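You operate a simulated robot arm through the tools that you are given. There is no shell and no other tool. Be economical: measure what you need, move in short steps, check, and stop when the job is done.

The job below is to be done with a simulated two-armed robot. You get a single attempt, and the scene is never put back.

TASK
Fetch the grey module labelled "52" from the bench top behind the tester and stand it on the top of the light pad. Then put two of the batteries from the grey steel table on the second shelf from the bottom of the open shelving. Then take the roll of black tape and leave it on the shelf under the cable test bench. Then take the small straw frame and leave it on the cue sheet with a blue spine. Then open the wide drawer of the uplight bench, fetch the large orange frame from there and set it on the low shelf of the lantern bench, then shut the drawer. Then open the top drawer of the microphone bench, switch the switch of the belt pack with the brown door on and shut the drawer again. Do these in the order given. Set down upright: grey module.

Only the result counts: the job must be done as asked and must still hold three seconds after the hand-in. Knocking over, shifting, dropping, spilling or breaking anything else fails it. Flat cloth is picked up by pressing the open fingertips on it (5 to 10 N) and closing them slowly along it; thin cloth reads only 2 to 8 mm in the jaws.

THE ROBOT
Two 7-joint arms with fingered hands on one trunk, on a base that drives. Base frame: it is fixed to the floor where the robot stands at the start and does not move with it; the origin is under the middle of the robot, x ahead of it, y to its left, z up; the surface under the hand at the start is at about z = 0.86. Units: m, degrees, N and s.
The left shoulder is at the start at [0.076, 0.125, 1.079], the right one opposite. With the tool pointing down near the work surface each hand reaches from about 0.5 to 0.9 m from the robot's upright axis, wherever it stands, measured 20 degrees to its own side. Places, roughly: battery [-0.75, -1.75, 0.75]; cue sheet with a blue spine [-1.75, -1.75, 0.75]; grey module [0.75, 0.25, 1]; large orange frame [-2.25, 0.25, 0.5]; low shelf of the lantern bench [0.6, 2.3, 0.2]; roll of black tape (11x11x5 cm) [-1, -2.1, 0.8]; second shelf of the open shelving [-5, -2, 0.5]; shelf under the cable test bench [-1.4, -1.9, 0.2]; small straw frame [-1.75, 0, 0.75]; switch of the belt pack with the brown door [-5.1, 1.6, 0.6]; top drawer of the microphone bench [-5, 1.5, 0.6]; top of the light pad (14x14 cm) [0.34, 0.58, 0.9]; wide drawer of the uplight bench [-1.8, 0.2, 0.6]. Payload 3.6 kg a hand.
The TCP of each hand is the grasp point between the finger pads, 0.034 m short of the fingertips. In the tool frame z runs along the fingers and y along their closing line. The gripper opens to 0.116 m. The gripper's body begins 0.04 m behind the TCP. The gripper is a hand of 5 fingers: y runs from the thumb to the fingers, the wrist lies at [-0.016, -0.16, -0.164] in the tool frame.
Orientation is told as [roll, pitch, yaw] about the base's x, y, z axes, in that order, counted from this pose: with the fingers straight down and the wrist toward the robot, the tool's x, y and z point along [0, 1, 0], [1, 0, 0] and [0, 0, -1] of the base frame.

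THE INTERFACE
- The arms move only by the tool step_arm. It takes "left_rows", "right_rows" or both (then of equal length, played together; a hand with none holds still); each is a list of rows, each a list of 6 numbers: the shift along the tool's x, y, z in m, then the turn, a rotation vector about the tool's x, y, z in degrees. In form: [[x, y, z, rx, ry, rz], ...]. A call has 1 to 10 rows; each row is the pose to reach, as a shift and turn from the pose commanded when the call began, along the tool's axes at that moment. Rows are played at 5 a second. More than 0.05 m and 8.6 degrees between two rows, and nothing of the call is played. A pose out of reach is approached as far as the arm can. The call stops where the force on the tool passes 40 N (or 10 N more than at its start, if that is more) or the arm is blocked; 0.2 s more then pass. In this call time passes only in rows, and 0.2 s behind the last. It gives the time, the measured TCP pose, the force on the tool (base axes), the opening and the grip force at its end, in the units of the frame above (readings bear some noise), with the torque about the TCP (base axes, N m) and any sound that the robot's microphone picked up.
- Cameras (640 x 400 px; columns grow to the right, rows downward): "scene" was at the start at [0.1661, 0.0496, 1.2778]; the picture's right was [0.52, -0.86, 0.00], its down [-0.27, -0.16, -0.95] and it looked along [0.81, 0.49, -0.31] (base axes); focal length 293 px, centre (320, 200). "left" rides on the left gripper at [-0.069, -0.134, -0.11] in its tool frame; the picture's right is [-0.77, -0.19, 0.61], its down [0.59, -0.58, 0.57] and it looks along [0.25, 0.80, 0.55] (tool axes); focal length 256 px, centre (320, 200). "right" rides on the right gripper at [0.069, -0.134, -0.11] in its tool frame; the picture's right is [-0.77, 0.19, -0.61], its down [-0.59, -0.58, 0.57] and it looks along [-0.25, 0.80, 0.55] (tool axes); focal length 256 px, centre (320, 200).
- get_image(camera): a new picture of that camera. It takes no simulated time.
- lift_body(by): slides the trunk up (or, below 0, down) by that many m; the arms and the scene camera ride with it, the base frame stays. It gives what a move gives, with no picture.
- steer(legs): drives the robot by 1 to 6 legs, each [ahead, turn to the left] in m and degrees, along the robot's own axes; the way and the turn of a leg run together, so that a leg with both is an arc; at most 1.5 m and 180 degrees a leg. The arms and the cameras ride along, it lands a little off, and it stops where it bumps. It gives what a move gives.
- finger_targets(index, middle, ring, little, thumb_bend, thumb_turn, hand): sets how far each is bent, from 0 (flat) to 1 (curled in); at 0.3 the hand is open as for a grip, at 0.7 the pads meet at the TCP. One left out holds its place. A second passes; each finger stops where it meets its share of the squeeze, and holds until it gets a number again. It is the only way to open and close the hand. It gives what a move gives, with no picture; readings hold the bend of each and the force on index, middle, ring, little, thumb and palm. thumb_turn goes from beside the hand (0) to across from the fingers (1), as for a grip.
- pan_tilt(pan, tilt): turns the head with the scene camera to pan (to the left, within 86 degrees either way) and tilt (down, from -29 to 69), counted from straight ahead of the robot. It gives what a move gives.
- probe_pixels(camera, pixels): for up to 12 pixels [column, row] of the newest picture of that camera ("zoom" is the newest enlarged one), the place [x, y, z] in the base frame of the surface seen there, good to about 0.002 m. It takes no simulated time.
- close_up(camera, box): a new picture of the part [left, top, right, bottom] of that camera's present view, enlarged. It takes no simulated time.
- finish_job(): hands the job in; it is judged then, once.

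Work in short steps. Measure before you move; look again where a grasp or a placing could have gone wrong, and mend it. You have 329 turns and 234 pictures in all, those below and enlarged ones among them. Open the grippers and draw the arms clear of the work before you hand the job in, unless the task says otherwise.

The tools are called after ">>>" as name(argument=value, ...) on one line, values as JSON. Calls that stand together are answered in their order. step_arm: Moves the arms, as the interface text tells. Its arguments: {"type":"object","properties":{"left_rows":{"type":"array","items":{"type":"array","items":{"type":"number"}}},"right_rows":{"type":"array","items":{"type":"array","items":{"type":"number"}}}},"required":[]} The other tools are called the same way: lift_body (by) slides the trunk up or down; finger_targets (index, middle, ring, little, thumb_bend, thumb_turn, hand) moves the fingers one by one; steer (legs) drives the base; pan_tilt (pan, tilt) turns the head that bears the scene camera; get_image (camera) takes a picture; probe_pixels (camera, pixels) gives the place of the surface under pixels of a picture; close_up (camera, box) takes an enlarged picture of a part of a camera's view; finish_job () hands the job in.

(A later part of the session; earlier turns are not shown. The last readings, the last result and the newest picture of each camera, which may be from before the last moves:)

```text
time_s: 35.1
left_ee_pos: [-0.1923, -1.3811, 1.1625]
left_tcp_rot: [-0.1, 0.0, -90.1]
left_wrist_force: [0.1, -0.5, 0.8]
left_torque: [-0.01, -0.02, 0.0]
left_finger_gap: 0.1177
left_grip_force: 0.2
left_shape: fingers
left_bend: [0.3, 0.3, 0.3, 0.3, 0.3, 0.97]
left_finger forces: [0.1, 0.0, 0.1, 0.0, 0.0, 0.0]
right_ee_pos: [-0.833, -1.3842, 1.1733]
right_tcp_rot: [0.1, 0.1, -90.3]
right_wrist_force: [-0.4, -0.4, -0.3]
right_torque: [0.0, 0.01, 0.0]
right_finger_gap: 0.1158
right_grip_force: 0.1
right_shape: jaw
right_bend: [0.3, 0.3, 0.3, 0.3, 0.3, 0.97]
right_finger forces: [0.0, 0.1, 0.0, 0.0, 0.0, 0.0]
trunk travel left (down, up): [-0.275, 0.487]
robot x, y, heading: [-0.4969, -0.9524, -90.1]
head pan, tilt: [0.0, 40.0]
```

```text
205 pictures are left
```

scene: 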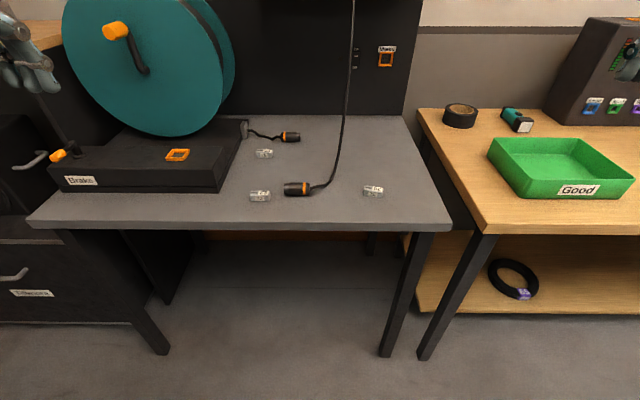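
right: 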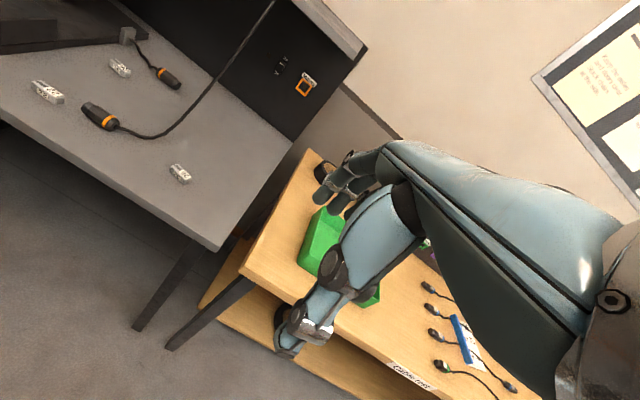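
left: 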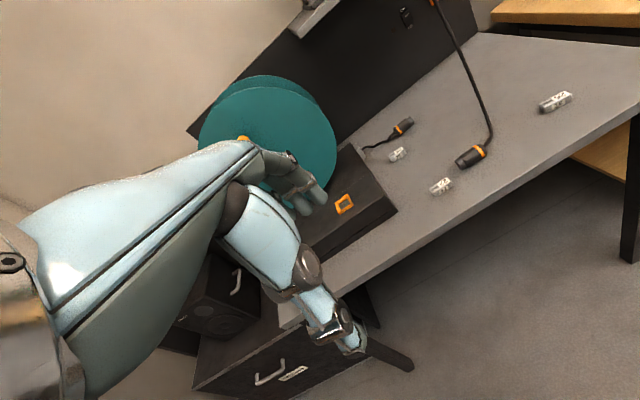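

All three batteries are visible. I zoom and measure them.

>>> close_up(camera="scene", box=[230, 110, 410, 222])

```text
3.56 times, centred on (320, 166) of scene
```

zoom: 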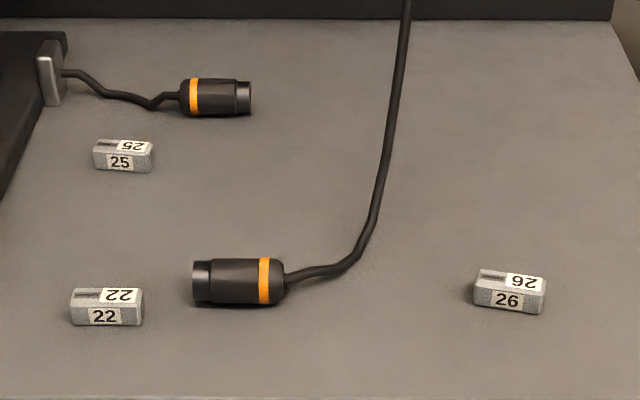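

>>> probe_pixels(camera="zoom", pixels=[[75, 293], [142, 296], [104, 315], [140, 320], [73, 322], [482, 272], [544, 280], [508, 300], [475, 303], [539, 311], [108, 360], [250, 280]])

```text
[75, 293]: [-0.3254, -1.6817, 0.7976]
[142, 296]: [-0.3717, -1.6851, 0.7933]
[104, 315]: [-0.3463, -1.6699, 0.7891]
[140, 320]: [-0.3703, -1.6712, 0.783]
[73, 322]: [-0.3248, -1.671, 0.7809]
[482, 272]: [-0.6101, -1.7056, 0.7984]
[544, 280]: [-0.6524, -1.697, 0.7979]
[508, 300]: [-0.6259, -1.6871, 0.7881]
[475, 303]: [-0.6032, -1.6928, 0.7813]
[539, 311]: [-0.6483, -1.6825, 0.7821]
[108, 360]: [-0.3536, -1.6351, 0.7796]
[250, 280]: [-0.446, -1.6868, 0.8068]
```

Table top z 0.780; battery 22 centre about [-0.348,-1.680], 26 about [-0.627,-1.694] turned ~13°, both ~5×2×2 cm. I bring both hands above them (z 0.93), turning the right one by 13°.

>>> step_arm(left_rows=[[-0.015, 0.03, 0.023, 0, 0, 0], [-0.03, 0.06, 0.046, 0, 0, 0], [-0.045, 0.09, 0.069, 0, 0, 0], [-0.06, 0.12, 0.092, 0, 0, 0], [-0.075, 0.15, 0.115, 0, 0, 0], [-0.09, 0.18, 0.138, 0, 0, 0], [-0.105, 0.21, 0.161, 0, 0, 0], [-0.12, 0.24, 0.184, 0, 0, 0], [-0.135, 0.27, 0.207, 0, 0, 0], [-0.15, 0.3, 0.23, 0, 0, 0]], right_rows=[[0.02, 0.031, 0.024, 0, 0, 1.3], [0.04, 0.062, 0.048, 0, 0, 2.6], [0.06, 0.093, 0.072, 0, 0, 3.9], [0.08, 0.124, 0.096, 0, 0, 5.2], [0.1, 0.155, 0.12, 0, 0, 6.5], [0.12, 0.186, 0.144, 0, 0, 7.8], [0.14, 0.217, 0.168, 0, 0, 9.1], [0.16, 0.248, 0.192, 0, 0, 10.4], [0.18, 0.279, 0.216, 0, 0, 11.7], [0.2, 0.31, 0.24, 0, 0, 13]])

>>> get_image(camera="scene")

>>> get_image(camera="left")

>>> get_image(camera="right")

```text
time_s: 37.3
left_ee_pos: [-0.2994, -1.6305, 0.9525]
left_tcp_rot: [-0.1, 0.4, -90.1]
left_wrist_force: [-1.0, -0.2, -0.6]
left_torque: [-0.06, 0.0, -0.01]
left_finger_gap: 0.1175
left_grip_force: 0.1
left_shape: fingers
left_bend: [0.3, 0.3, 0.3, 0.3, 0.3, 0.97]
left_finger forces: [0.1, 0.0, 0.0, 0.1, 0.1, 0.1]
left hand out of reach, approached as far as the arm can: row 9, 10
right_ee_pos: [-0.6334, -1.7031, 0.93]
right_tcp_rot: [-0.2, 0.3, -103.2]
right_wrist_force: [0.5, 0.7, 0.0]
right_torque: [-0.07, 0.01, -0.03]
right_finger_gap: 0.1159
right_grip_force: 0.1
right_shape: jaw
right_bend: [0.3, 0.3, 0.3, 0.3, 0.3, 0.97]
right_finger forces: [0.0, 0.0, 0.0, 0.0, 0.0, 0.0]
trunk travel left (down, up): [-0.275, 0.487]
robot x, y, heading: [-0.4945, -0.9555, -90.2]
head pan, tilt: [0.0, 40.0]
```

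```text
203 pictures are left
```

scene: 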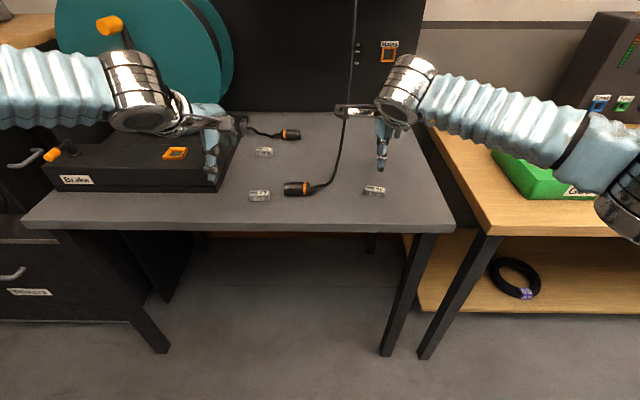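

```text
202 pictures are left
```

left: 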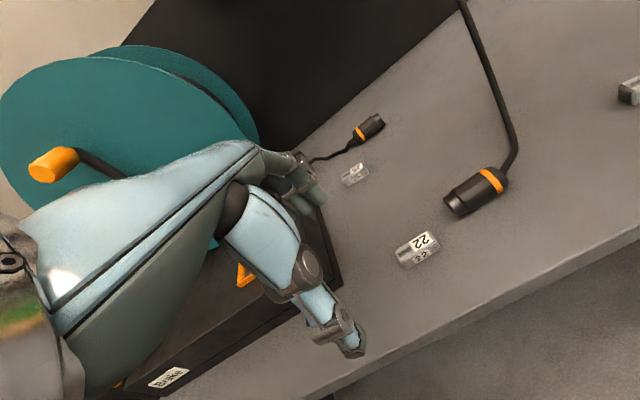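

```text
201 pictures are left
```

right: 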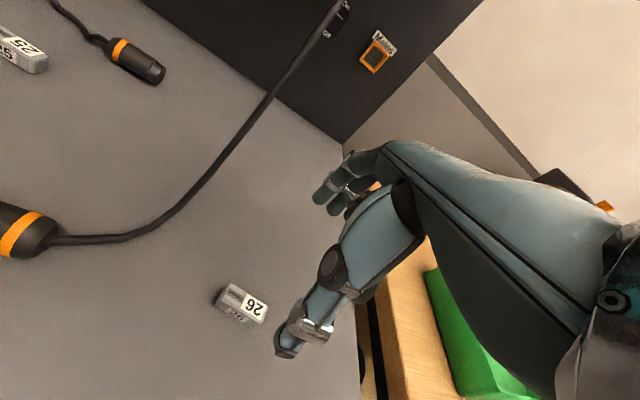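

The right hand is above 26, but the left stopped short at [-0.30,-1.63], its reach limit. I draw both hands back 10 cm and drive 10 cm nearer.

>>> step_arm(left_rows=[[0, -0.03, 0, 0, 0, 0], [0, -0.065, 0, 0, 0, 0], [0, -0.1, 0, 0, 0, 0]], right_rows=[[-0.008, -0.032, 0, 0, 0, 0], [-0.015, -0.065, 0, 0, 0, 0], [-0.0225, -0.097, 0, 0, 0, 0]])

>>> steer(legs=[[0.1, 0]])

```text
time_s: 38.0
left_ee_pos: [-0.2885, -1.5509, 0.9832]
left_tcp_rot: [-0.5, -4.1, -87.6]
left_wrist_force: [1.0, -0.3, -0.5]
left_torque: [0.05, 0.04, -0.06]
left_finger_gap: 0.1178
left_grip_force: 0.0
left_shape: fingers
left_bend: [0.3, 0.3, 0.3, 0.3, 0.3, 0.97]
left_finger forces: [0.0, 0.0, 0.0, 0.0, 0.0, 0.0]
right_ee_pos: [-0.6563, -1.6199, 0.9503]
right_tcp_rot: [0.3, -2.1, -107.5]
right_wrist_force: [-0.2, -0.2, -0.8]
right_torque: [-0.01, -0.04, 0.0]
right_finger_gap: 0.1162
right_grip_force: 0.1
right_shape: jaw
right_bend: [0.3, 0.3, 0.3, 0.3, 0.3, 0.97]
right_finger forces: [0.1, 0.1, 0.1, 0.0, 0.0, 0.0]
trunk travel left (down, up): [-0.275, 0.487]
robot x, y, heading: [-0.4938, -0.9516, -90.0]
head pan, tilt: [0.0, 40.0]
stopped in row 3 (right hand): the arm was blocked; the commanded pose is now the measured one
```

```text
time_s: 38.7
left_ee_pos: [-0.2879, -1.4771, 1.021]
left_tcp_rot: [-0.9, -9.0, -87.7]
left_wrist_force: [0.8, -1.9, -0.7]
left_torque: [0.11, 0.06, 0.0]
left_finger_gap: 0.118
left_grip_force: 0.0
left_shape: fingers
left_bend: [0.3, 0.3, 0.3, 0.3, 0.3, 0.97]
left_finger forces: [0.0, 0.0, 0.0, 0.0, 0.0, 0.0]
right_ee_pos: [-0.6563, -1.5483, 0.9905]
right_tcp_rot: [1.4, -6.6, -107.2]
right_wrist_force: [0.4, -1.7, -0.6]
right_torque: [0.12, 0.04, 0.02]
right_finger_gap: 0.1162
right_grip_force: 0.1
right_shape: jaw
right_bend: [0.3, 0.3, 0.3, 0.3, 0.3, 0.97]
right_finger forces: [0.0, 0.0, 0.0, 0.0, 0.0, 0.0]
trunk travel left (down, up): [-0.275, 0.487]
robot x, y, heading: [-0.4937, -0.9593, -90.0]
head pan, tilt: [0.0, 40.0]
stopped in leg 1: the robot was blocked; the commanded pose is now the measured one
```

Something blocked the right arm and the drive; I look.

>>> get_image(camera="scene")

>>> get_image(camera="right")

```text
200 pictures are left
```

scene: 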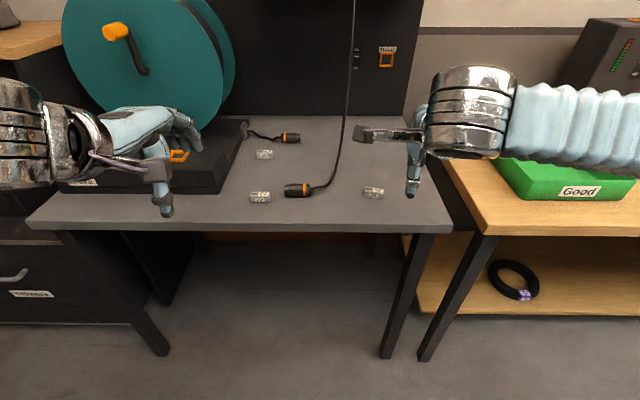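

```text
199 pictures are left
```

right: 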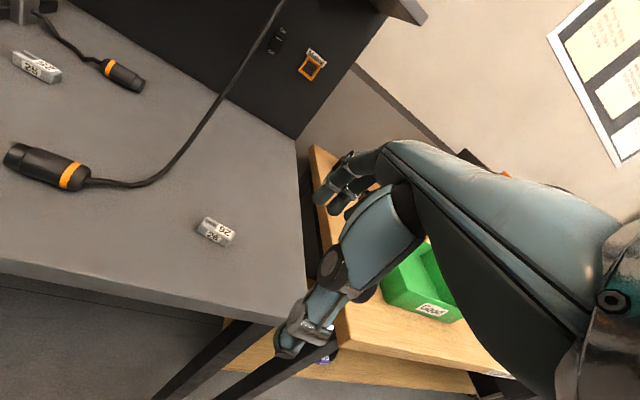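

Nothing is visibly touched. I raise both hands to see whether they move freely.

>>> step_arm(left_rows=[[0, 0, -0.03, 0, 0, 0], [0, 0, -0.06, 0, 0, 0], [0, 0, -0.09, 0, 0, 0]], right_rows=[[0, 0, -0.03, 0, 0, 0], [0, 0, -0.06, 0, 0, 0], [0, 0, -0.09, 0, 0, 0]])

```text
time_s: 39.5
left_ee_pos: [-0.288, -1.4668, 1.1089]
left_tcp_rot: [-0.9, -8.7, -87.5]
left_wrist_force: [0.6, -1.2, 0.2]
left_torque: [0.03, -0.01, -0.02]
left_finger_gap: 0.1179
left_grip_force: 0.0
left_shape: fingers
left_bend: [0.3, 0.3, 0.3, 0.3, 0.3, 0.97]
left_finger forces: [0.1, 0.0, 0.0, 0.0, 0.1, 0.0]
right_ee_pos: [-0.6561, -1.5412, 1.078]
right_tcp_rot: [1.4, -6.4, -107.4]
right_wrist_force: [0.2, -0.1, 0.1]
right_torque: [0.05, 0.03, 0.0]
right_finger_gap: 0.116
right_grip_force: 0.1
right_shape: jaw
right_bend: [0.3, 0.3, 0.3, 0.3, 0.3, 0.97]
right_finger forces: [0.0, 0.0, 0.1, 0.0, 0.0, 0.1]
trunk travel left (down, up): [-0.275, 0.487]
robot x, y, heading: [-0.4984, -0.9564, -89.8]
head pan, tilt: [0.0, 40.0]
```

They move freely. I raise the trunk 12 cm so the elbows stay high above the benches, level the hands, and check the green tray.

>>> lift_body(by=0.12)

>>> step_arm(left_rows=[[0, 0, 0, 4.4, 0, 1], [0, 0, 0, 8.8, 0, 2.5]], right_rows=[[0, 0, 0, 3.2, 0, -2.2], [0, 0, 0, 6.5, 0, -4.4]])

>>> pan_tilt(pan=-25, tilt=40)

>>> get_image(camera="scene")

```text
time_s: 41.0
left_ee_pos: [-0.288, -1.4729, 1.2244]
left_tcp_rot: [-0.8, -8.4, -87.7]
left_wrist_force: [0.1, 0.2, -0.2]
left_torque: [-0.01, -0.03, -0.01]
left_finger_gap: 0.118
left_grip_force: 0.0
left_shape: fingers
left_bend: [0.3, 0.3, 0.3, 0.3, 0.3, 0.97]
left_finger forces: [0.0, 0.0, 0.0, 0.1, 0.0, 0.0]
right_ee_pos: [-0.6574, -1.5481, 1.1954]
right_tcp_rot: [1.4, -6.1, -107.4]
right_wrist_force: [0.2, 1.1, -0.2]
right_torque: [0.0, 0.0, 0.0]
right_finger_gap: 0.1158
right_grip_force: 0.1
right_shape: jaw
right_bend: [0.3, 0.3, 0.3, 0.3, 0.3, 0.97]
right_finger forces: [0.1, 0.0, 0.1, 0.0, 0.0, 0.0]
trunk travel left (down, up): [-0.395, 0.367]
robot x, y, heading: [-0.4962, -0.9577, -90.0]
head pan, tilt: [0.0, 40.0]
```

```text
time_s: 41.6
left_ee_pos: [-0.289, -1.473, 1.2245]
left_tcp_rot: [-0.6, 0.2, -90.3]
left_wrist_force: [0.0, 0.2, -0.2]
left_torque: [0.02, -0.03, -0.03]
left_finger_gap: 0.1176
left_grip_force: 0.0
left_shape: fingers
left_bend: [0.3, 0.3, 0.3, 0.3, 0.3, 0.97]
left_finger forces: [0.0, 0.0, 0.0, 0.0, 0.1, 0.1]
right_ee_pos: [-0.6569, -1.5472, 1.1964]
right_tcp_rot: [1.2, 0.4, -102.9]
right_wrist_force: [0.4, -0.1, 0.0]
right_torque: [0.01, 0.0, -0.02]
right_finger_gap: 0.116
right_grip_force: 0.0
right_shape: jaw
right_bend: [0.3, 0.3, 0.3, 0.3, 0.3, 0.97]
right_finger forces: [0.0, 0.1, 0.0, 0.0, 0.0, 0.1]
trunk travel left (down, up): [-0.395, 0.367]
robot x, y, heading: [-0.4941, -0.9608, -89.8]
head pan, tilt: [0.0, 40.0]
```

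```text
time_s: 42.5
left_ee_pos: [-0.2877, -1.472, 1.2253]
left_tcp_rot: [-0.7, 0.2, -90.3]
left_wrist_force: [-0.9, 0.0, 0.0]
left_torque: [-0.02, 0.01, -0.01]
left_finger_gap: 0.1179
left_grip_force: 0.0
left_shape: fingers
left_bend: [0.3, 0.3, 0.3, 0.3, 0.3, 0.97]
left_finger forces: [0.0, 0.0, 0.0, 0.0, 0.0, 0.0]
right_ee_pos: [-0.655, -1.5467, 1.1959]
right_tcp_rot: [1.2, 0.2, -102.9]
right_wrist_force: [-0.4, -0.3, -0.6]
right_torque: [0.06, -0.03, -0.01]
right_finger_gap: 0.1162
right_grip_force: 0.1
right_shape: jaw
right_bend: [0.3, 0.3, 0.3, 0.3, 0.3, 0.97]
right_finger forces: [0.0, 0.0, 0.0, 0.0, 0.0, 0.0]
trunk travel left (down, up): [-0.395, 0.367]
robot x, y, heading: [-0.4968, -0.961, -90.0]
head pan, tilt: [-25.0, 40.0]
```

```text
198 pictures are left
```

scene: 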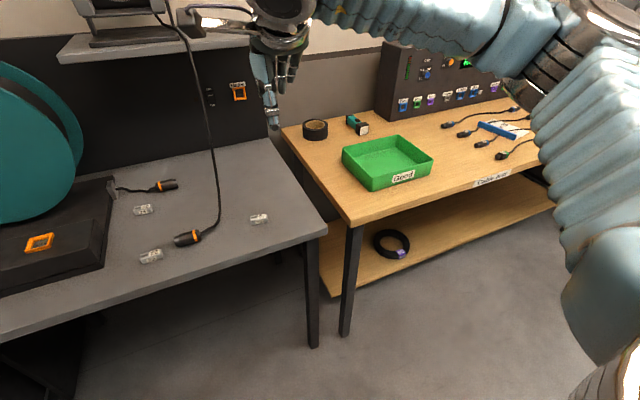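

The tray looks undisturbed and the elbows are high now. I try driving 10 cm closer again.

>>> steer(legs=[[0.1, 0]])

>>> pan_tilt(pan=0, tilt=50)

>>> get_image(camera="scene")

```text
time_s: 44.2
left_ee_pos: [-0.2861, -1.4696, 1.2233]
left_tcp_rot: [-1.7, -3.1, -89.4]
left_wrist_force: [1.4, -2.3, 0.7]
left_torque: [0.24, 0.06, -0.04]
left_finger_gap: 0.1178
left_grip_force: 0.0
left_shape: fingers
left_bend: [0.3, 0.3, 0.3, 0.3, 0.3, 0.97]
left_finger forces: [0.1, 0.1, 0.0, 0.0, 0.0, 0.0]
right_ee_pos: [-0.6854, -1.5324, 1.2481]
right_tcp_rot: [3.9, -6.4, -109.0]
right_wrist_force: [0.5, -4.0, 0.4]
right_torque: [0.34, 0.11, 0.01]
right_finger_gap: 0.116
right_grip_force: 0.0
right_shape: jaw
right_bend: [0.3, 0.3, 0.3, 0.3, 0.3, 0.97]
right_finger forces: [0.1, 0.0, 0.0, 0.0, 0.0, 0.0]
trunk travel left (down, up): [-0.395, 0.367]
robot x, y, heading: [-0.4974, -1.0594, -90.3]
head pan, tilt: [-25.0, 40.0]
stopped in leg 1: the robot was blocked; the commanded pose is now the measured one
```

```text
time_s: 45.1
left_ee_pos: [-0.2829, -1.4972, 1.2182]
left_tcp_rot: [-1.1, -1.8, -88.8]
left_wrist_force: [-0.5, -1.1, -0.2]
left_torque: [0.06, 0.03, -0.03]
left_finger_gap: 0.1175
left_grip_force: 0.1
left_shape: fingers
left_bend: [0.3, 0.3, 0.3, 0.3, 0.3, 0.97]
left_finger forces: [0.0, 0.1, 0.0, 0.0, 0.0, 0.2]
right_ee_pos: [-0.6839, -1.561, 1.2388]
right_tcp_rot: [3.7, -5.0, -108.6]
right_wrist_force: [-0.1, -0.2, -0.6]
right_torque: [0.05, 0.01, 0.01]
right_finger_gap: 0.116
right_grip_force: 0.1
right_shape: jaw
right_bend: [0.3, 0.3, 0.3, 0.3, 0.3, 0.97]
right_finger forces: [0.1, 0.1, 0.0, 0.0, 0.1, 0.0]
trunk travel left (down, up): [-0.395, 0.367]
robot x, y, heading: [-0.4957, -1.0612, -90.0]
head pan, tilt: [0.0, 50.0]
```

```text
197 pictures are left
```

scene: 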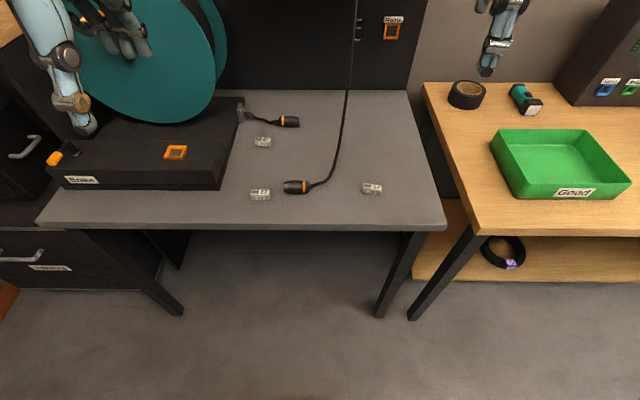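

The base did move 10 cm but reported a block at the end, with both hands displaced. I look at both elbows for contact.

>>> pan_tilt(pan=50, tilt=30)

>>> get_image(camera="scene")

>>> pan_tilt(pan=-55, tilt=30)

>>> get_image(camera="scene")

```text
time_s: 46.3
left_ee_pos: [-0.2775, -1.501, 1.2172]
left_tcp_rot: [-1.4, -0.9, -88.2]
left_wrist_force: [-0.5, 0.0, 0.3]
left_torque: [0.04, 0.01, -0.02]
left_finger_gap: 0.1175
left_grip_force: 0.1
left_shape: fingers
left_bend: [0.3, 0.3, 0.3, 0.3, 0.3, 0.97]
left_finger forces: [0.0, 0.0, 0.0, 0.0, 0.0, 0.1]
right_ee_pos: [-0.6828, -1.5694, 1.2361]
right_tcp_rot: [3.8, -4.1, -108.6]
right_wrist_force: [0.3, -0.4, -1.1]
right_torque: [0.06, 0.04, -0.03]
right_finger_gap: 0.116
right_grip_force: 0.1
right_shape: jaw
right_bend: [0.3, 0.3, 0.3, 0.3, 0.3, 0.97]
right_finger forces: [0.1, 0.1, 0.0, 0.0, 0.0, 0.0]
trunk travel left (down, up): [-0.395, 0.367]
robot x, y, heading: [-0.4919, -1.0566, -89.9]
head pan, tilt: [50.0, 30.0]
```

```text
196 pictures are left
```

scene: 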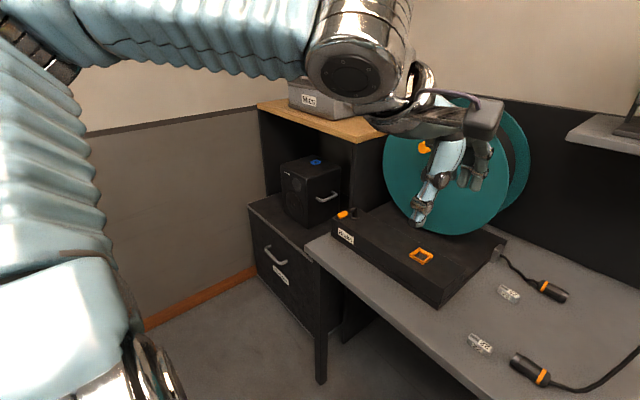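

```text
time_s: 48.1
left_ee_pos: [-0.2789, -1.4974, 1.2179]
left_tcp_rot: [-1.3, -1.0, -88.3]
left_wrist_force: [0.1, -0.3, -0.1]
left_torque: [-0.01, 0.0, -0.01]
left_finger_gap: 0.1178
left_grip_force: 0.1
left_shape: fingers
left_bend: [0.3, 0.3, 0.3, 0.3, 0.3, 0.97]
left_finger forces: [0.0, 0.0, 0.0, 0.0, 0.0, 0.1]
right_ee_pos: [-0.6837, -1.5647, 1.2374]
right_tcp_rot: [3.9, -4.4, -108.6]
right_wrist_force: [0.7, 0.3, 0.0]
right_torque: [0.01, 0.01, -0.01]
right_finger_gap: 0.1162
right_grip_force: 0.0
right_shape: jaw
right_bend: [0.3, 0.3, 0.3, 0.3, 0.3, 0.97]
right_finger forces: [0.0, 0.0, 0.0, 0.1, 0.1, 0.1]
trunk travel left (down, up): [-0.395, 0.367]
robot x, y, heading: [-0.4952, -1.0564, -90.3]
head pan, tilt: [-55.0, 30.0]
```

```text
195 pictures are left
```

scene: 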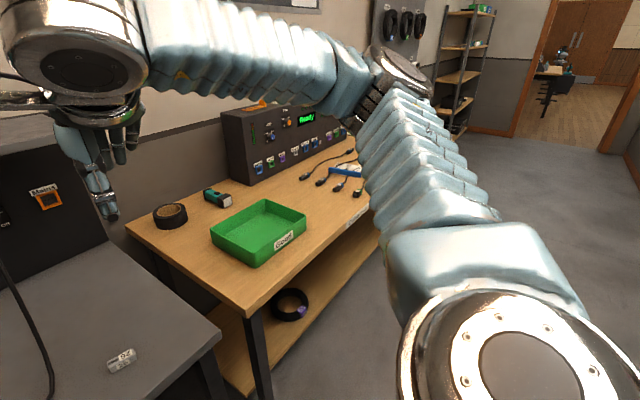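

No visible contact anywhere; the base is now at y −1.06, which is close enough. I level the hands and bring them above the batteries at z 1.0.

>>> step_arm(left_rows=[[-0.01, 0.026, 0.031, 0.5, 0, 0.5], [-0.02, 0.052, 0.062, 1, 0, 1], [-0.029, 0.078, 0.093, 1, 0, 1.7], [-0.039, 0.103, 0.125, 1, 0, 1.7], [-0.049, 0.129, 0.156, 1, 0, 1.7], [-0.058, 0.155, 0.187, 1, 0, 1.7], [-0.068, 0.181, 0.218, 1, 0, 1.7]], right_rows=[[0.013, 0.016, 0.034, 1, -1, -1], [0.026, 0.032, 0.068, 2, -2, -2], [0.039, 0.048, 0.101, 3, -3, -3], [0.051, 0.064, 0.135, 4.4, -3.9, -4], [0.064, 0.08, 0.169, 4.4, -3.9, -5.6], [0.077, 0.096, 0.203, 4.4, -3.9, -5.6], [0.09, 0.112, 0.237, 4.4, -3.9, -5.6]])

>>> pan_tilt(pan=0, tilt=50)

>>> get_image(camera="scene")

```text
time_s: 49.7
left_ee_pos: [-0.3135, -1.6467, 1.036]
left_tcp_rot: [-1.4, -0.2, -90.0]
left_wrist_force: [1.1, -0.4, 0.5]
left_torque: [-0.02, 0.0, -0.03]
left_finger_gap: 0.1178
left_grip_force: 0.0
left_shape: fingers
left_bend: [0.3, 0.3, 0.3, 0.3, 0.3, 0.97]
left_finger forces: [0.0, 0.0, 0.1, 0.1, 0.0, 0.0]
left hand out of reach, approached as far as the arm can: row 6, 7
right_ee_pos: [-0.6236, -1.7224, 1.0155]
right_tcp_rot: [-0.3, -0.1, -102.7]
right_wrist_force: [-0.4, -0.3, 0.1]
right_torque: [0.0, 0.02, -0.04]
right_finger_gap: 0.1161
right_grip_force: 0.1
right_shape: jaw
right_bend: [0.3, 0.3, 0.3, 0.3, 0.3, 0.97]
right_finger forces: [0.1, 0.0, 0.0, 0.0, 0.1, 0.0]
trunk travel left (down, up): [-0.395, 0.367]
robot x, y, heading: [-0.4954, -1.0582, -89.9]
head pan, tilt: [-55.0, 30.0]
```

```text
time_s: 50.9
left_ee_pos: [-0.3136, -1.6456, 1.0365]
left_tcp_rot: [-1.5, -0.2, -90.1]
left_wrist_force: [0.0, 0.1, -0.8]
left_torque: [-0.01, 0.02, 0.02]
left_finger_gap: 0.1179
left_grip_force: 0.0
left_shape: fingers
left_bend: [0.3, 0.3, 0.3, 0.3, 0.3, 0.97]
left_finger forces: [0.1, 0.0, 0.0, 0.1, 0.0, 0.1]
right_ee_pos: [-0.6261, -1.7204, 1.0169]
right_tcp_rot: [-0.2, -0.2, -102.8]
right_wrist_force: [-0.8, -0.6, 0.4]
right_torque: [0.03, 0.01, 0.0]
right_finger_gap: 0.1162
right_grip_force: 0.0
right_shape: jaw
right_bend: [0.3, 0.3, 0.3, 0.3, 0.3, 0.97]
right_finger forces: [0.1, 0.0, 0.0, 0.0, 0.1, 0.1]
trunk travel left (down, up): [-0.395, 0.367]
robot x, y, heading: [-0.4957, -1.0583, -90.0]
head pan, tilt: [0.0, 50.0]
```

```text
194 pictures are left
```

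scene: 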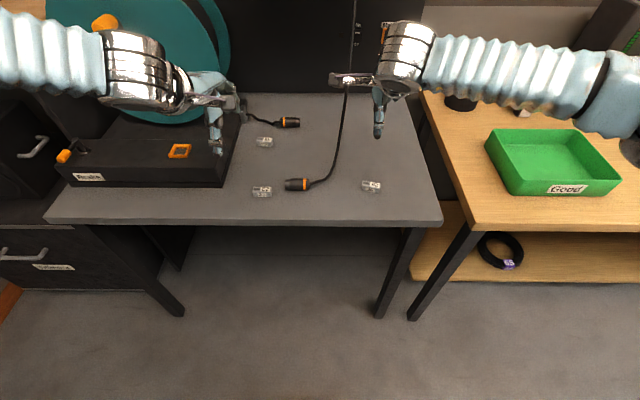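

The right hand hovers over 26 nicely, but the left is again at a limit. I try turning the left hand inward by 20°, which suits its elbow-out posture.

>>> step_arm(left_rows=[[0, 0, 0, 0, 0, 7], [0, 0, 0, 0, 0, 14], [0, 0, 0, 0, 0, 20], [-0.015, 0.017, 0.01, 0, 0, 20], [-0.029, 0.034, 0.03, 0, 0, 20]])

```text
time_s: 52.1
left_ee_pos: [-0.3271, -1.6564, 1.0257]
left_tcp_rot: [-1.3, -0.7, -110.0]
left_wrist_force: [0.3, -0.7, -0.3]
left_torque: [-0.05, 0.01, -0.02]
left_finger_gap: 0.1176
left_grip_force: 0.1
left_shape: fingers
left_bend: [0.3, 0.3, 0.3, 0.3, 0.3, 0.97]
left_finger forces: [0.1, 0.0, 0.0, 0.1, 0.0, 0.1]
left hand out of reach, approached as far as the arm can: row 4, 5
right_ee_pos: [-0.6253, -1.7227, 1.0175]
right_tcp_rot: [-0.3, -0.2, -102.7]
right_wrist_force: [1.1, 0.1, -0.3]
right_torque: [0.03, -0.01, 0.02]
right_finger_gap: 0.1158
right_grip_force: 0.1
right_shape: jaw
right_bend: [0.3, 0.3, 0.3, 0.3, 0.3, 0.97]
right_finger forces: [0.1, 0.0, 0.0, 0.0, 0.1, 0.0]
trunk travel left (down, up): [-0.395, 0.367]
robot x, y, heading: [-0.4957, -1.0612, -90.2]
head pan, tilt: [0.0, 50.0]
```

The limit is about how low the hand goes relative to the shoulder, so the trunk should go down, not up. I raise the hands 10 cm and then lower the trunk by 20 cm.

>>> step_arm(left_rows=[[0.01, -0.01, -0.035, 0, 0, -7], [0.01, -0.02, -0.07, 0, 0, -14], [0.01, -0.02, -0.1, 0, 0, -20]], right_rows=[[0, 0, -0.035, 0, 0, 0], [0, 0, -0.07, 0, 0, 0], [0, 0, -0.11, 0, 0, 0]])

>>> lift_body(by=-0.2)

>>> get_image(camera="scene")

```text
time_s: 52.9
left_ee_pos: [-0.3086, -1.6412, 1.1273]
left_tcp_rot: [-1.4, -0.1, -89.9]
left_wrist_force: [0.2, 0.0, 0.6]
left_torque: [-0.04, 0.01, 0.01]
left_finger_gap: 0.1176
left_grip_force: 0.0
left_shape: fingers
left_bend: [0.3, 0.3, 0.3, 0.3, 0.3, 0.97]
left_finger forces: [0.0, 0.1, 0.1, 0.0, 0.0, 0.0]
right_ee_pos: [-0.6234, -1.7189, 1.1269]
right_tcp_rot: [-0.2, -0.2, -102.8]
right_wrist_force: [0.0, 1.0, 0.3]
right_torque: [-0.06, 0.03, 0.03]
right_finger_gap: 0.1161
right_grip_force: 0.1
right_shape: jaw
right_bend: [0.3, 0.3, 0.3, 0.3, 0.3, 0.97]
right_finger forces: [0.1, 0.0, 0.0, 0.0, 0.1, 0.1]
trunk travel left (down, up): [-0.395, 0.367]
robot x, y, heading: [-0.4958, -1.0605, -89.9]
head pan, tilt: [0.0, 50.0]
```

```text
time_s: 55.1
left_ee_pos: [-0.3086, -1.6422, 0.926]
left_tcp_rot: [-1.4, -0.1, -90.1]
left_wrist_force: [0.5, 0.6, 0.2]
left_torque: [-0.04, 0.01, 0.0]
left_finger_gap: 0.1178
left_grip_force: 0.1
left_shape: fingers
left_bend: [0.3, 0.3, 0.3, 0.3, 0.3, 0.97]
left_finger forces: [0.0, 0.1, 0.0, 0.0, 0.0, 0.1]
right_ee_pos: [-0.6227, -1.7199, 0.9271]
right_tcp_rot: [-0.1, -0.2, -102.7]
right_wrist_force: [0.8, -0.5, -0.2]
right_torque: [-0.04, 0.01, -0.03]
right_finger_gap: 0.1159
right_grip_force: 0.0
right_shape: jaw
right_bend: [0.3, 0.3, 0.3, 0.3, 0.3, 0.97]
right_finger forces: [0.0, 0.0, 0.0, 0.0, 0.1, 0.0]
trunk travel left (down, up): [-0.195, 0.567]
robot x, y, heading: [-0.4941, -1.0636, -90.1]
head pan, tilt: [0.0, 50.0]
```

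```text
193 pictures are left
```

scene: 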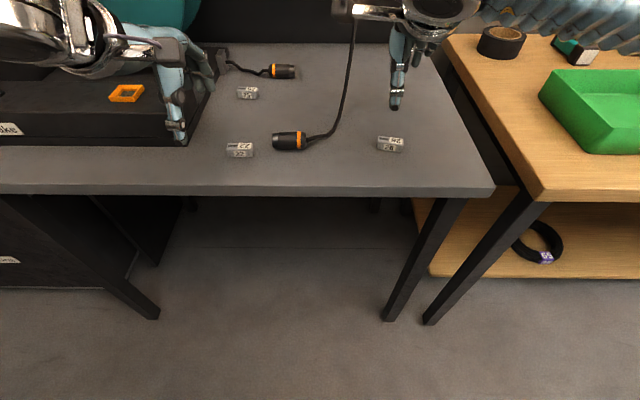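

Both hover at z 0.926. I align them over the batteries and lower to about 0.87.

>>> step_arm(left_rows=[[-0.016, 0.019, 0, 0, 0.7, 0], [-0.033, 0.038, 0.02, 0, 1.4, 0], [-0.033, 0.038, 0.05, 0, 1.4, 0]], right_rows=[[-0.006, -0.012, 0, 0, 0, 0], [-0.0125, -0.024, 0.02, 0, 0, 0], [-0.0125, -0.024, 0.05, 0, 0, 0]])

>>> get_image(camera="left")

>>> get_image(camera="right")

>>> close_up(camera="scene", box=[140, 40, 460, 200])

```text
time_s: 55.9
left_ee_pos: [-0.3435, -1.6826, 0.8734]
left_tcp_rot: [0.0, 0.1, -90.0]
left_wrist_force: [0.0, 1.3, -0.8]
left_torque: [-0.02, 0.04, 0.02]
left_finger_gap: 0.1178
left_grip_force: 0.0
left_shape: fingers
left_bend: [0.3, 0.3, 0.3, 0.3, 0.3, 0.97]
left_finger forces: [0.0, 0.0, 0.1, 0.1, 0.1, 0.0]
right_ee_pos: [-0.6305, -1.6997, 0.8741]
right_tcp_rot: [-0.3, 0.1, -102.7]
right_wrist_force: [-0.6, 0.3, -0.6]
right_torque: [-0.05, -0.01, 0.01]
right_finger_gap: 0.1157
right_grip_force: 0.0
right_shape: jaw
right_bend: [0.3, 0.3, 0.3, 0.3, 0.3, 0.97]
right_finger forces: [0.0, 0.1, 0.1, 0.0, 0.1, 0.1]
trunk travel left (down, up): [-0.195, 0.567]
robot x, y, heading: [-0.496, -1.0576, -89.9]
head pan, tilt: [0.0, 50.0]
```

```text
192 pictures are left
```

left: 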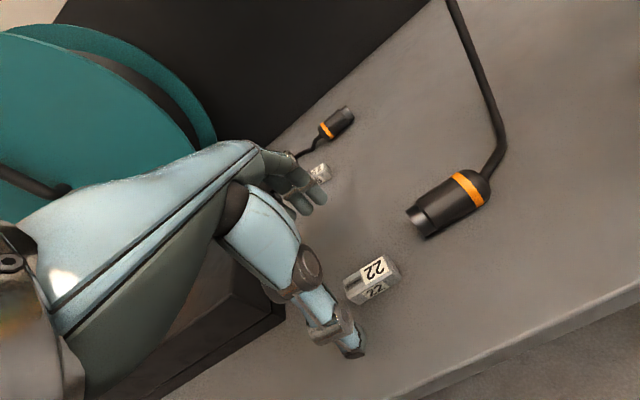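

```text
191 pictures are left
```

right: 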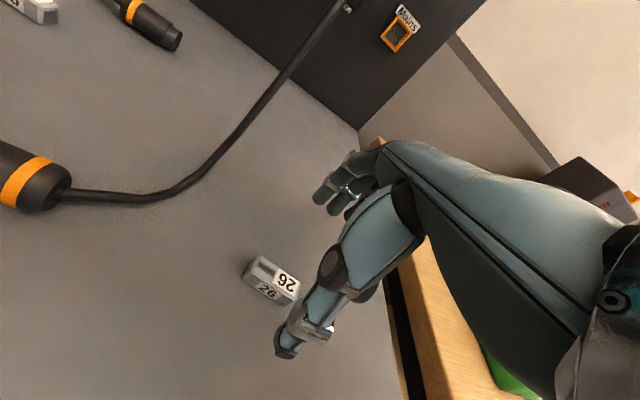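

```text
2.00 times, centred on (300, 120) of scene
```

zoom: 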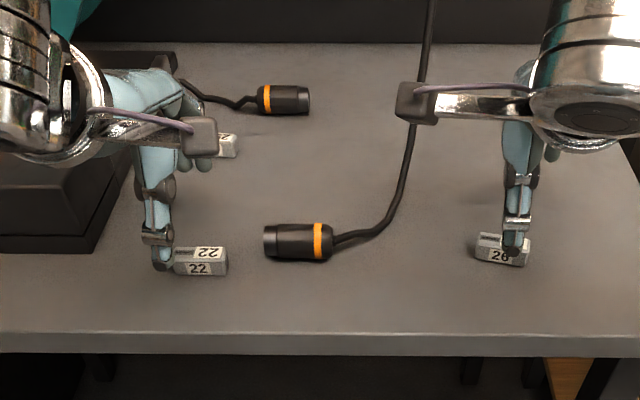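

Battery 25 is close to the left fingers' far side (zoom 225,145); I measure the gap before descending.

>>> probe_pixels(camera="zoom", pixels=[[228, 155], [230, 138], [200, 254], [215, 272], [160, 262], [495, 245], [520, 245]])

>>> probe_pixels(camera="left", pixels=[[320, 172], [315, 185], [320, 200], [350, 345], [365, 285]])

```text
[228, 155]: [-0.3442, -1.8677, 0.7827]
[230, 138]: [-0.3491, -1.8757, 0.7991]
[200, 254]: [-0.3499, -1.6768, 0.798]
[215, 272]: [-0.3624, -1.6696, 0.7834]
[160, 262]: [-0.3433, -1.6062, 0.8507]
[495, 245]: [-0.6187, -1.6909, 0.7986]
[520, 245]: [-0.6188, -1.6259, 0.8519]
```

```text
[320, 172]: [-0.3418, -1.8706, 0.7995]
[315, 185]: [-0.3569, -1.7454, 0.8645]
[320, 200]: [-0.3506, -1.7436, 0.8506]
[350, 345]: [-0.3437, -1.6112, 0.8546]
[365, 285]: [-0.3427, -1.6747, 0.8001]
```

Gaps are fine (25 is at y −1.87). I descend to TCP z ≈ 0.824 (tips about 1 cm above the table).

>>> step_arm(left_rows=[[0, -0.002, 0.025, 0, 0, 0], [0, -0.002, 0.045, 0, 0, 0], [0, -0.002, 0.05, 0, 0, 0]], right_rows=[[0, -0.005, 0.025, 0, 0, 0], [0, -0.005, 0.045, 0, 0, 0], [0, -0.005, 0.05, 0, 0, 0]])

>>> finger_targets(hand="left", index=0.58, middle=0.58, ring=0.58, little=0.58, thumb_bend=0.58)

>>> finger_targets(hand="right", index=0.58, middle=0.58, ring=0.58, little=0.58, thumb_bend=0.58)

>>> close_up(camera="scene", box=[140, 40, 460, 200])

>>> get_image(camera="left")

```text
time_s: 56.7
left_ee_pos: [-0.3427, -1.6806, 0.8279]
left_tcp_rot: [0.0, 0.0, -90.0]
left_wrist_force: [-0.6, 0.5, -0.8]
left_torque: [0.02, -0.01, -0.02]
left_finger_gap: 0.1179
left_grip_force: 0.1
left_shape: fingers
left_bend: [0.3, 0.3, 0.3, 0.3, 0.3, 0.97]
left_finger forces: [0.1, 0.1, 0.0, 0.0, 0.1, 0.1]
right_ee_pos: [-0.6291, -1.6928, 0.8263]
right_tcp_rot: [-0.3, 0.0, -102.8]
right_wrist_force: [-0.6, 0.2, 1.0]
right_torque: [-0.03, 0.0, -0.02]
right_finger_gap: 0.1161
right_grip_force: 0.1
right_shape: jaw
right_bend: [0.3, 0.3, 0.3, 0.3, 0.3, 0.97]
right_finger forces: [0.1, 0.1, 0.1, 0.1, 0.0, 0.0]
trunk travel left (down, up): [-0.195, 0.567]
robot x, y, heading: [-0.4949, -1.0554, -90.1]
head pan, tilt: [0.0, 50.0]
```

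```text
time_s: 57.7
left_ee_pos: [-0.3432, -1.6763, 0.8275]
left_tcp_rot: [0.0, -0.2, -90.1]
left_wrist_force: [-0.9, -0.6, 0.1]
left_torque: [0.01, 0.0, -0.03]
left_finger_gap: 0.0396
left_grip_force: 0.1
left_shape: fingers
left_bend: [0.57, 0.57, 0.57, 0.57, 0.57, 0.97]
left_finger forces: [0.0, 0.0, 0.0, 0.0, 0.1, 0.0]
right_ee_pos: [-0.6302, -1.6882, 0.8291]
right_tcp_rot: [-0.2, -0.3, -102.8]
right_wrist_force: [-0.3, 0.2, -1.2]
right_torque: [0.04, 0.0, 0.02]
right_finger_gap: 0.1158
right_grip_force: 0.1
right_shape: jaw
right_bend: [0.3, 0.3, 0.3, 0.3, 0.3, 0.97]
right_finger forces: [0.0, 0.0, 0.0, 0.0, 0.1, 0.0]
trunk travel left (down, up): [-0.195, 0.567]
robot x, y, heading: [-0.4924, -1.0598, -89.9]
head pan, tilt: [0.0, 50.0]
```

```text
time_s: 58.7
left_ee_pos: [-0.3424, -1.6786, 0.8263]
left_tcp_rot: [0.0, -0.2, -90.1]
left_wrist_force: [0.2, 0.5, 0.3]
left_torque: [0.03, 0.02, 0.01]
left_finger_gap: 0.0396
left_grip_force: 0.1
left_shape: fingers
left_bend: [0.57, 0.57, 0.57, 0.57, 0.57, 0.97]
left_finger forces: [0.0, 0.1, 0.0, 0.0, 0.0, 0.0]
right_ee_pos: [-0.6292, -1.6922, 0.8268]
right_tcp_rot: [-0.2, -0.1, -102.7]
right_wrist_force: [1.0, 0.0, -0.6]
right_torque: [0.01, -0.01, -0.03]
right_finger_gap: 0.0392
right_grip_force: 0.1
right_shape: fingers
right_bend: [0.57, 0.57, 0.57, 0.57, 0.57, 0.97]
right_finger forces: [0.0, 0.1, 0.0, 0.1, 0.1, 0.0]
trunk travel left (down, up): [-0.195, 0.567]
robot x, y, heading: [-0.497, -1.0562, -90.3]
head pan, tilt: [0.0, 50.0]
```

```text
2.00 times, centred on (300, 120) of scene
```

zoom: 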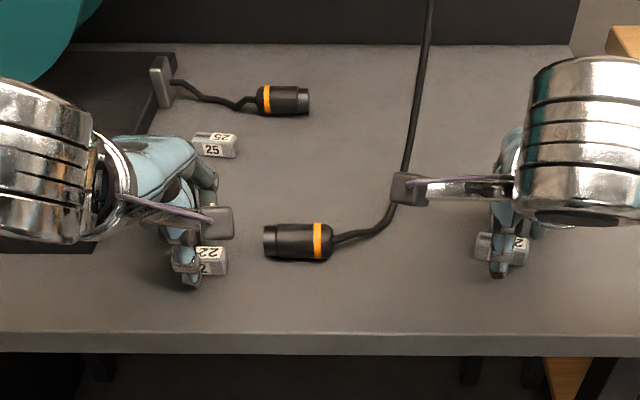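

```text
188 pictures are left
```

left: 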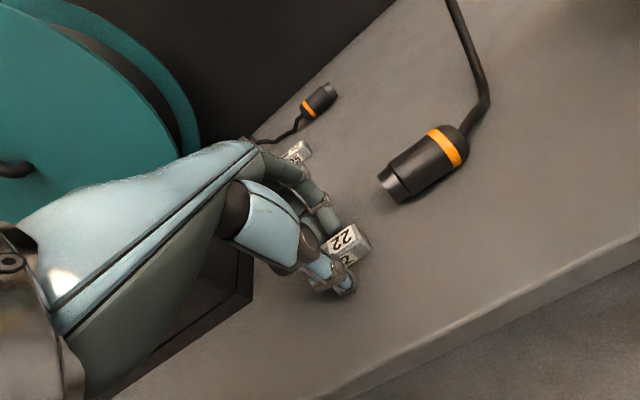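

Both batteries are between thumb and fingers without contact. I close both hands.

>>> finger_targets(hand="left", index=0.74, middle=0.74, ring=0.74, little=0.7, thumb_bend=0.74)

>>> finger_targets(hand="right", index=0.74, middle=0.74, ring=0.74, little=0.7, thumb_bend=0.74)

>>> close_up(camera="scene", box=[140, 40, 460, 200])

```text
time_s: 59.7
left_ee_pos: [-0.3424, -1.6785, 0.8266]
left_tcp_rot: [0.1, -0.2, -90.1]
left_wrist_force: [0.6, -0.4, 0.7]
left_torque: [-0.01, 0.01, 0.0]
left_finger_gap: 0.0158
left_grip_force: 23.2
left_shape: fingers
left_bend: [0.66, 0.67, 0.74, 0.7, 0.66, 0.96]
left_finger forces: [12.6, 10.1, 0.1, 0.0, 23.0, 0.0]
right_ee_pos: [-0.6309, -1.69, 0.827]
right_tcp_rot: [-0.2, -0.2, -102.9]
right_wrist_force: [-0.7, -0.1, -0.3]
right_torque: [0.04, 0.05, 0.01]
right_finger_gap: 0.0391
right_grip_force: 0.0
right_shape: fingers
right_bend: [0.57, 0.57, 0.57, 0.57, 0.57, 0.97]
right_finger forces: [0.0, 0.1, 0.1, 0.1, 0.1, 0.0]
trunk travel left (down, up): [-0.195, 0.567]
robot x, y, heading: [-0.4951, -1.0578, -89.7]
head pan, tilt: [0.0, 50.0]
```

```text
time_s: 60.7
left_ee_pos: [-0.342, -1.678, 0.8259]
left_tcp_rot: [0.0, -0.1, -90.1]
left_wrist_force: [0.9, -0.8, 0.7]
left_torque: [0.0, 0.0, 0.01]
left_finger_gap: 0.016
left_grip_force: 23.2
left_shape: fingers
left_bend: [0.66, 0.67, 0.74, 0.7, 0.66, 0.96]
left_finger forces: [12.9, 10.1, 0.0, 0.0, 23.1, 0.0]
right_ee_pos: [-0.6301, -1.6902, 0.8258]
right_tcp_rot: [-0.1, -0.1, -102.7]
right_wrist_force: [-0.3, 0.3, 0.6]
right_torque: [0.02, -0.04, 0.03]
right_finger_gap: 0.0158
right_grip_force: 23.4
right_shape: fingers
right_bend: [0.66, 0.68, 0.74, 0.7, 0.66, 0.96]
right_finger forces: [13.2, 10.3, 0.1, 0.1, 23.6, 0.0]
trunk travel left (down, up): [-0.195, 0.567]
robot x, y, heading: [-0.4947, -1.0592, -90.2]
head pan, tilt: [0.0, 50.0]
```

```text
2.00 times, centred on (300, 120) of scene
```

zoom: 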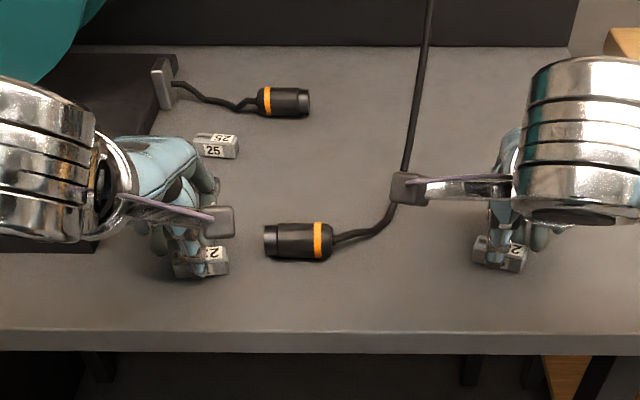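

Both are gripped (16 mm, 23 N). I lift straight up 10 cm and check.

>>> step_arm(left_rows=[[0, 0, -0.02, 0, 0, 0], [0, 0, -0.06, 0, 0, 0], [0, 0, -0.1, 0, 0, 0]], right_rows=[[0, 0, -0.02, 0, 0, 0], [0, 0, -0.06, 0, 0, 0], [0, 0, -0.1, 0, 0, 0]])

>>> lift_body(by=0.25)

>>> get_image(camera="scene")

>>> get_image(camera="left")

>>> get_image(camera="right")

```text
time_s: 61.5
left_ee_pos: [-0.3426, -1.6783, 0.929]
left_tcp_rot: [0.0, -0.1, -90.1]
left_wrist_force: [-0.3, 0.5, 0.1]
left_torque: [-0.06, 0.01, 0.0]
left_finger_gap: 0.0159
left_grip_force: 22.9
left_shape: fingers
left_bend: [0.66, 0.67, 0.74, 0.7, 0.66, 0.96]
left_finger forces: [12.7, 10.2, 0.0, 0.0, 23.0, 0.1]
right_ee_pos: [-0.6275, -1.6908, 0.928]
right_tcp_rot: [-0.2, -0.2, -102.9]
right_wrist_force: [-0.9, -0.3, 0.0]
right_torque: [-0.03, 0.02, -0.04]
right_finger_gap: 0.0158
right_grip_force: 23.2
right_shape: fingers
right_bend: [0.66, 0.68, 0.74, 0.7, 0.66, 0.96]
right_finger forces: [13.0, 10.2, 0.1, 0.0, 23.4, 0.1]
trunk travel left (down, up): [-0.195, 0.567]
robot x, y, heading: [-0.4946, -1.0585, -89.8]
head pan, tilt: [0.0, 50.0]
```

```text
time_s: 64.1
left_ee_pos: [-0.3425, -1.6605, 1.218]
left_tcp_rot: [0.0, -4.2, -90.0]
left_wrist_force: [-0.2, -0.7, -1.2]
left_torque: [0.01, 0.04, 0.01]
left_finger_gap: 0.016
left_grip_force: 22.8
left_shape: fingers
left_bend: [0.66, 0.67, 0.74, 0.7, 0.66, 0.96]
left_finger forces: [12.7, 10.2, 0.1, 0.1, 22.9, 0.0]
right_ee_pos: [-0.629, -1.6903, 1.1742]
right_tcp_rot: [-0.1, -0.1, -102.8]
right_wrist_force: [0.5, 0.8, -0.9]
right_torque: [0.02, 0.0, 0.03]
right_finger_gap: 0.016
right_grip_force: 23.1
right_shape: fingers
right_bend: [0.66, 0.68, 0.74, 0.7, 0.66, 0.96]
right_finger forces: [13.0, 10.3, 0.0, 0.0, 23.4, 0.1]
trunk travel left (down, up): [-0.445, 0.317]
robot x, y, heading: [-0.4934, -1.0588, -90.0]
head pan, tilt: [0.0, 50.0]
```

```text
186 pictures are left
```

scene: 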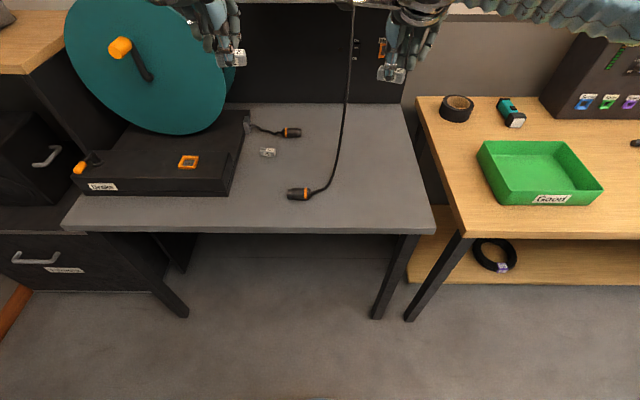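

```text
185 pictures are left
```

left: 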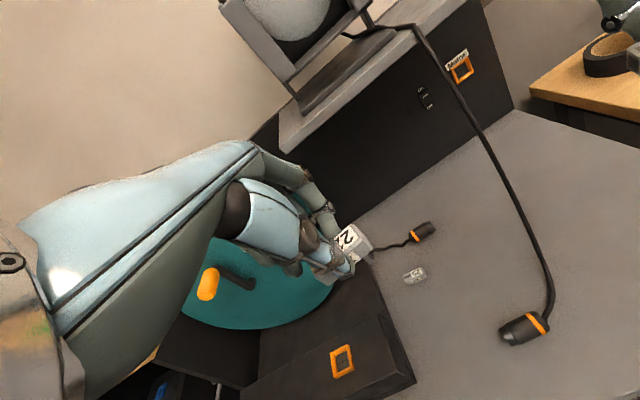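

```text
184 pictures are left
```

right: 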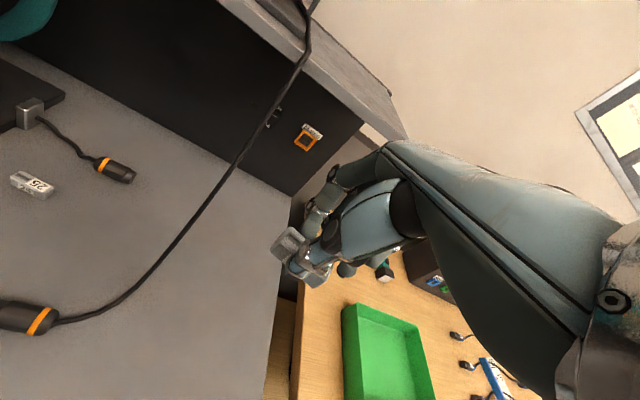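

Both batteries are held. I back out 0.45 m and turn right to look west.

>>> steer(legs=[[-0.5, 0]])

>>> pan_tilt(pan=-75, tilt=20)

>>> get_image(camera="scene")

```text
time_s: 65.5
left_ee_pos: [-0.3335, -1.5041, 1.2424]
left_tcp_rot: [-0.4, -7.4, -88.5]
left_wrist_force: [1.0, -1.6, -1.0]
left_torque: [0.02, 0.03, -0.02]
left_finger_gap: 0.0159
left_grip_force: 22.8
left_shape: fingers
left_bend: [0.65, 0.68, 0.74, 0.7, 0.66, 0.96]
left_finger forces: [12.5, 10.4, 0.0, 0.0, 22.9, 0.0]
right_ee_pos: [-0.6393, -1.5336, 1.1964]
right_tcp_rot: [0.3, -2.3, -104.6]
right_wrist_force: [-0.5, -2.2, -1.2]
right_torque: [0.0, 0.0, 0.02]
right_finger_gap: 0.0159
right_grip_force: 23.0
right_shape: fingers
right_bend: [0.65, 0.68, 0.74, 0.7, 0.66, 0.96]
right_finger forces: [12.6, 10.6, 0.0, 0.0, 23.4, 0.1]
trunk travel left (down, up): [-0.445, 0.317]
robot x, y, heading: [-0.4934, -0.9332, -90.0]
head pan, tilt: [0.0, 50.0]
stopped in leg 1: the robot was blocked; the commanded pose is now the measured one
```

```text
time_s: 67.0
left_ee_pos: [-0.3344, -1.5049, 1.2422]
left_tcp_rot: [-0.4, -7.3, -88.7]
left_wrist_force: [0.6, 1.5, -1.2]
left_torque: [-0.01, -0.01, 0.0]
left_finger_gap: 0.0158
left_grip_force: 23.1
left_shape: fingers
left_bend: [0.65, 0.68, 0.74, 0.7, 0.66, 0.96]
left_finger forces: [12.5, 10.3, 0.1, 0.0, 22.8, 0.1]
right_ee_pos: [-0.6384, -1.5357, 1.1959]
right_tcp_rot: [0.3, -2.5, -104.3]
right_wrist_force: [0.7, -0.4, -0.3]
right_torque: [-0.03, -0.04, 0.03]
right_finger_gap: 0.0159
right_grip_force: 23.8
right_shape: fingers
right_bend: [0.65, 0.68, 0.74, 0.7, 0.66, 0.96]
right_finger forces: [12.7, 10.5, 0.1, 0.0, 23.2, 0.0]
trunk travel left (down, up): [-0.445, 0.317]
robot x, y, heading: [-0.4976, -0.9385, -90.2]
head pan, tilt: [-75.0, 20.0]
```

```text
183 pictures are left
```

scene: 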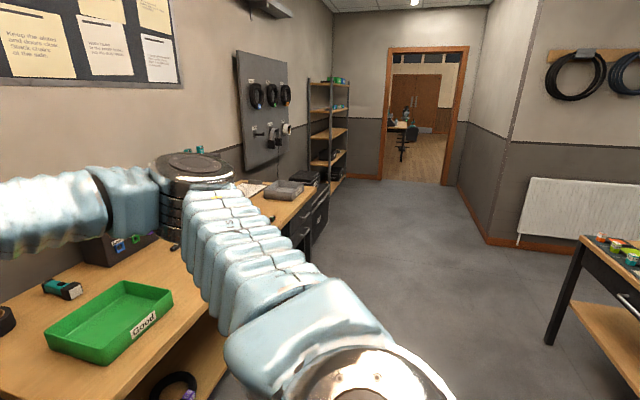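

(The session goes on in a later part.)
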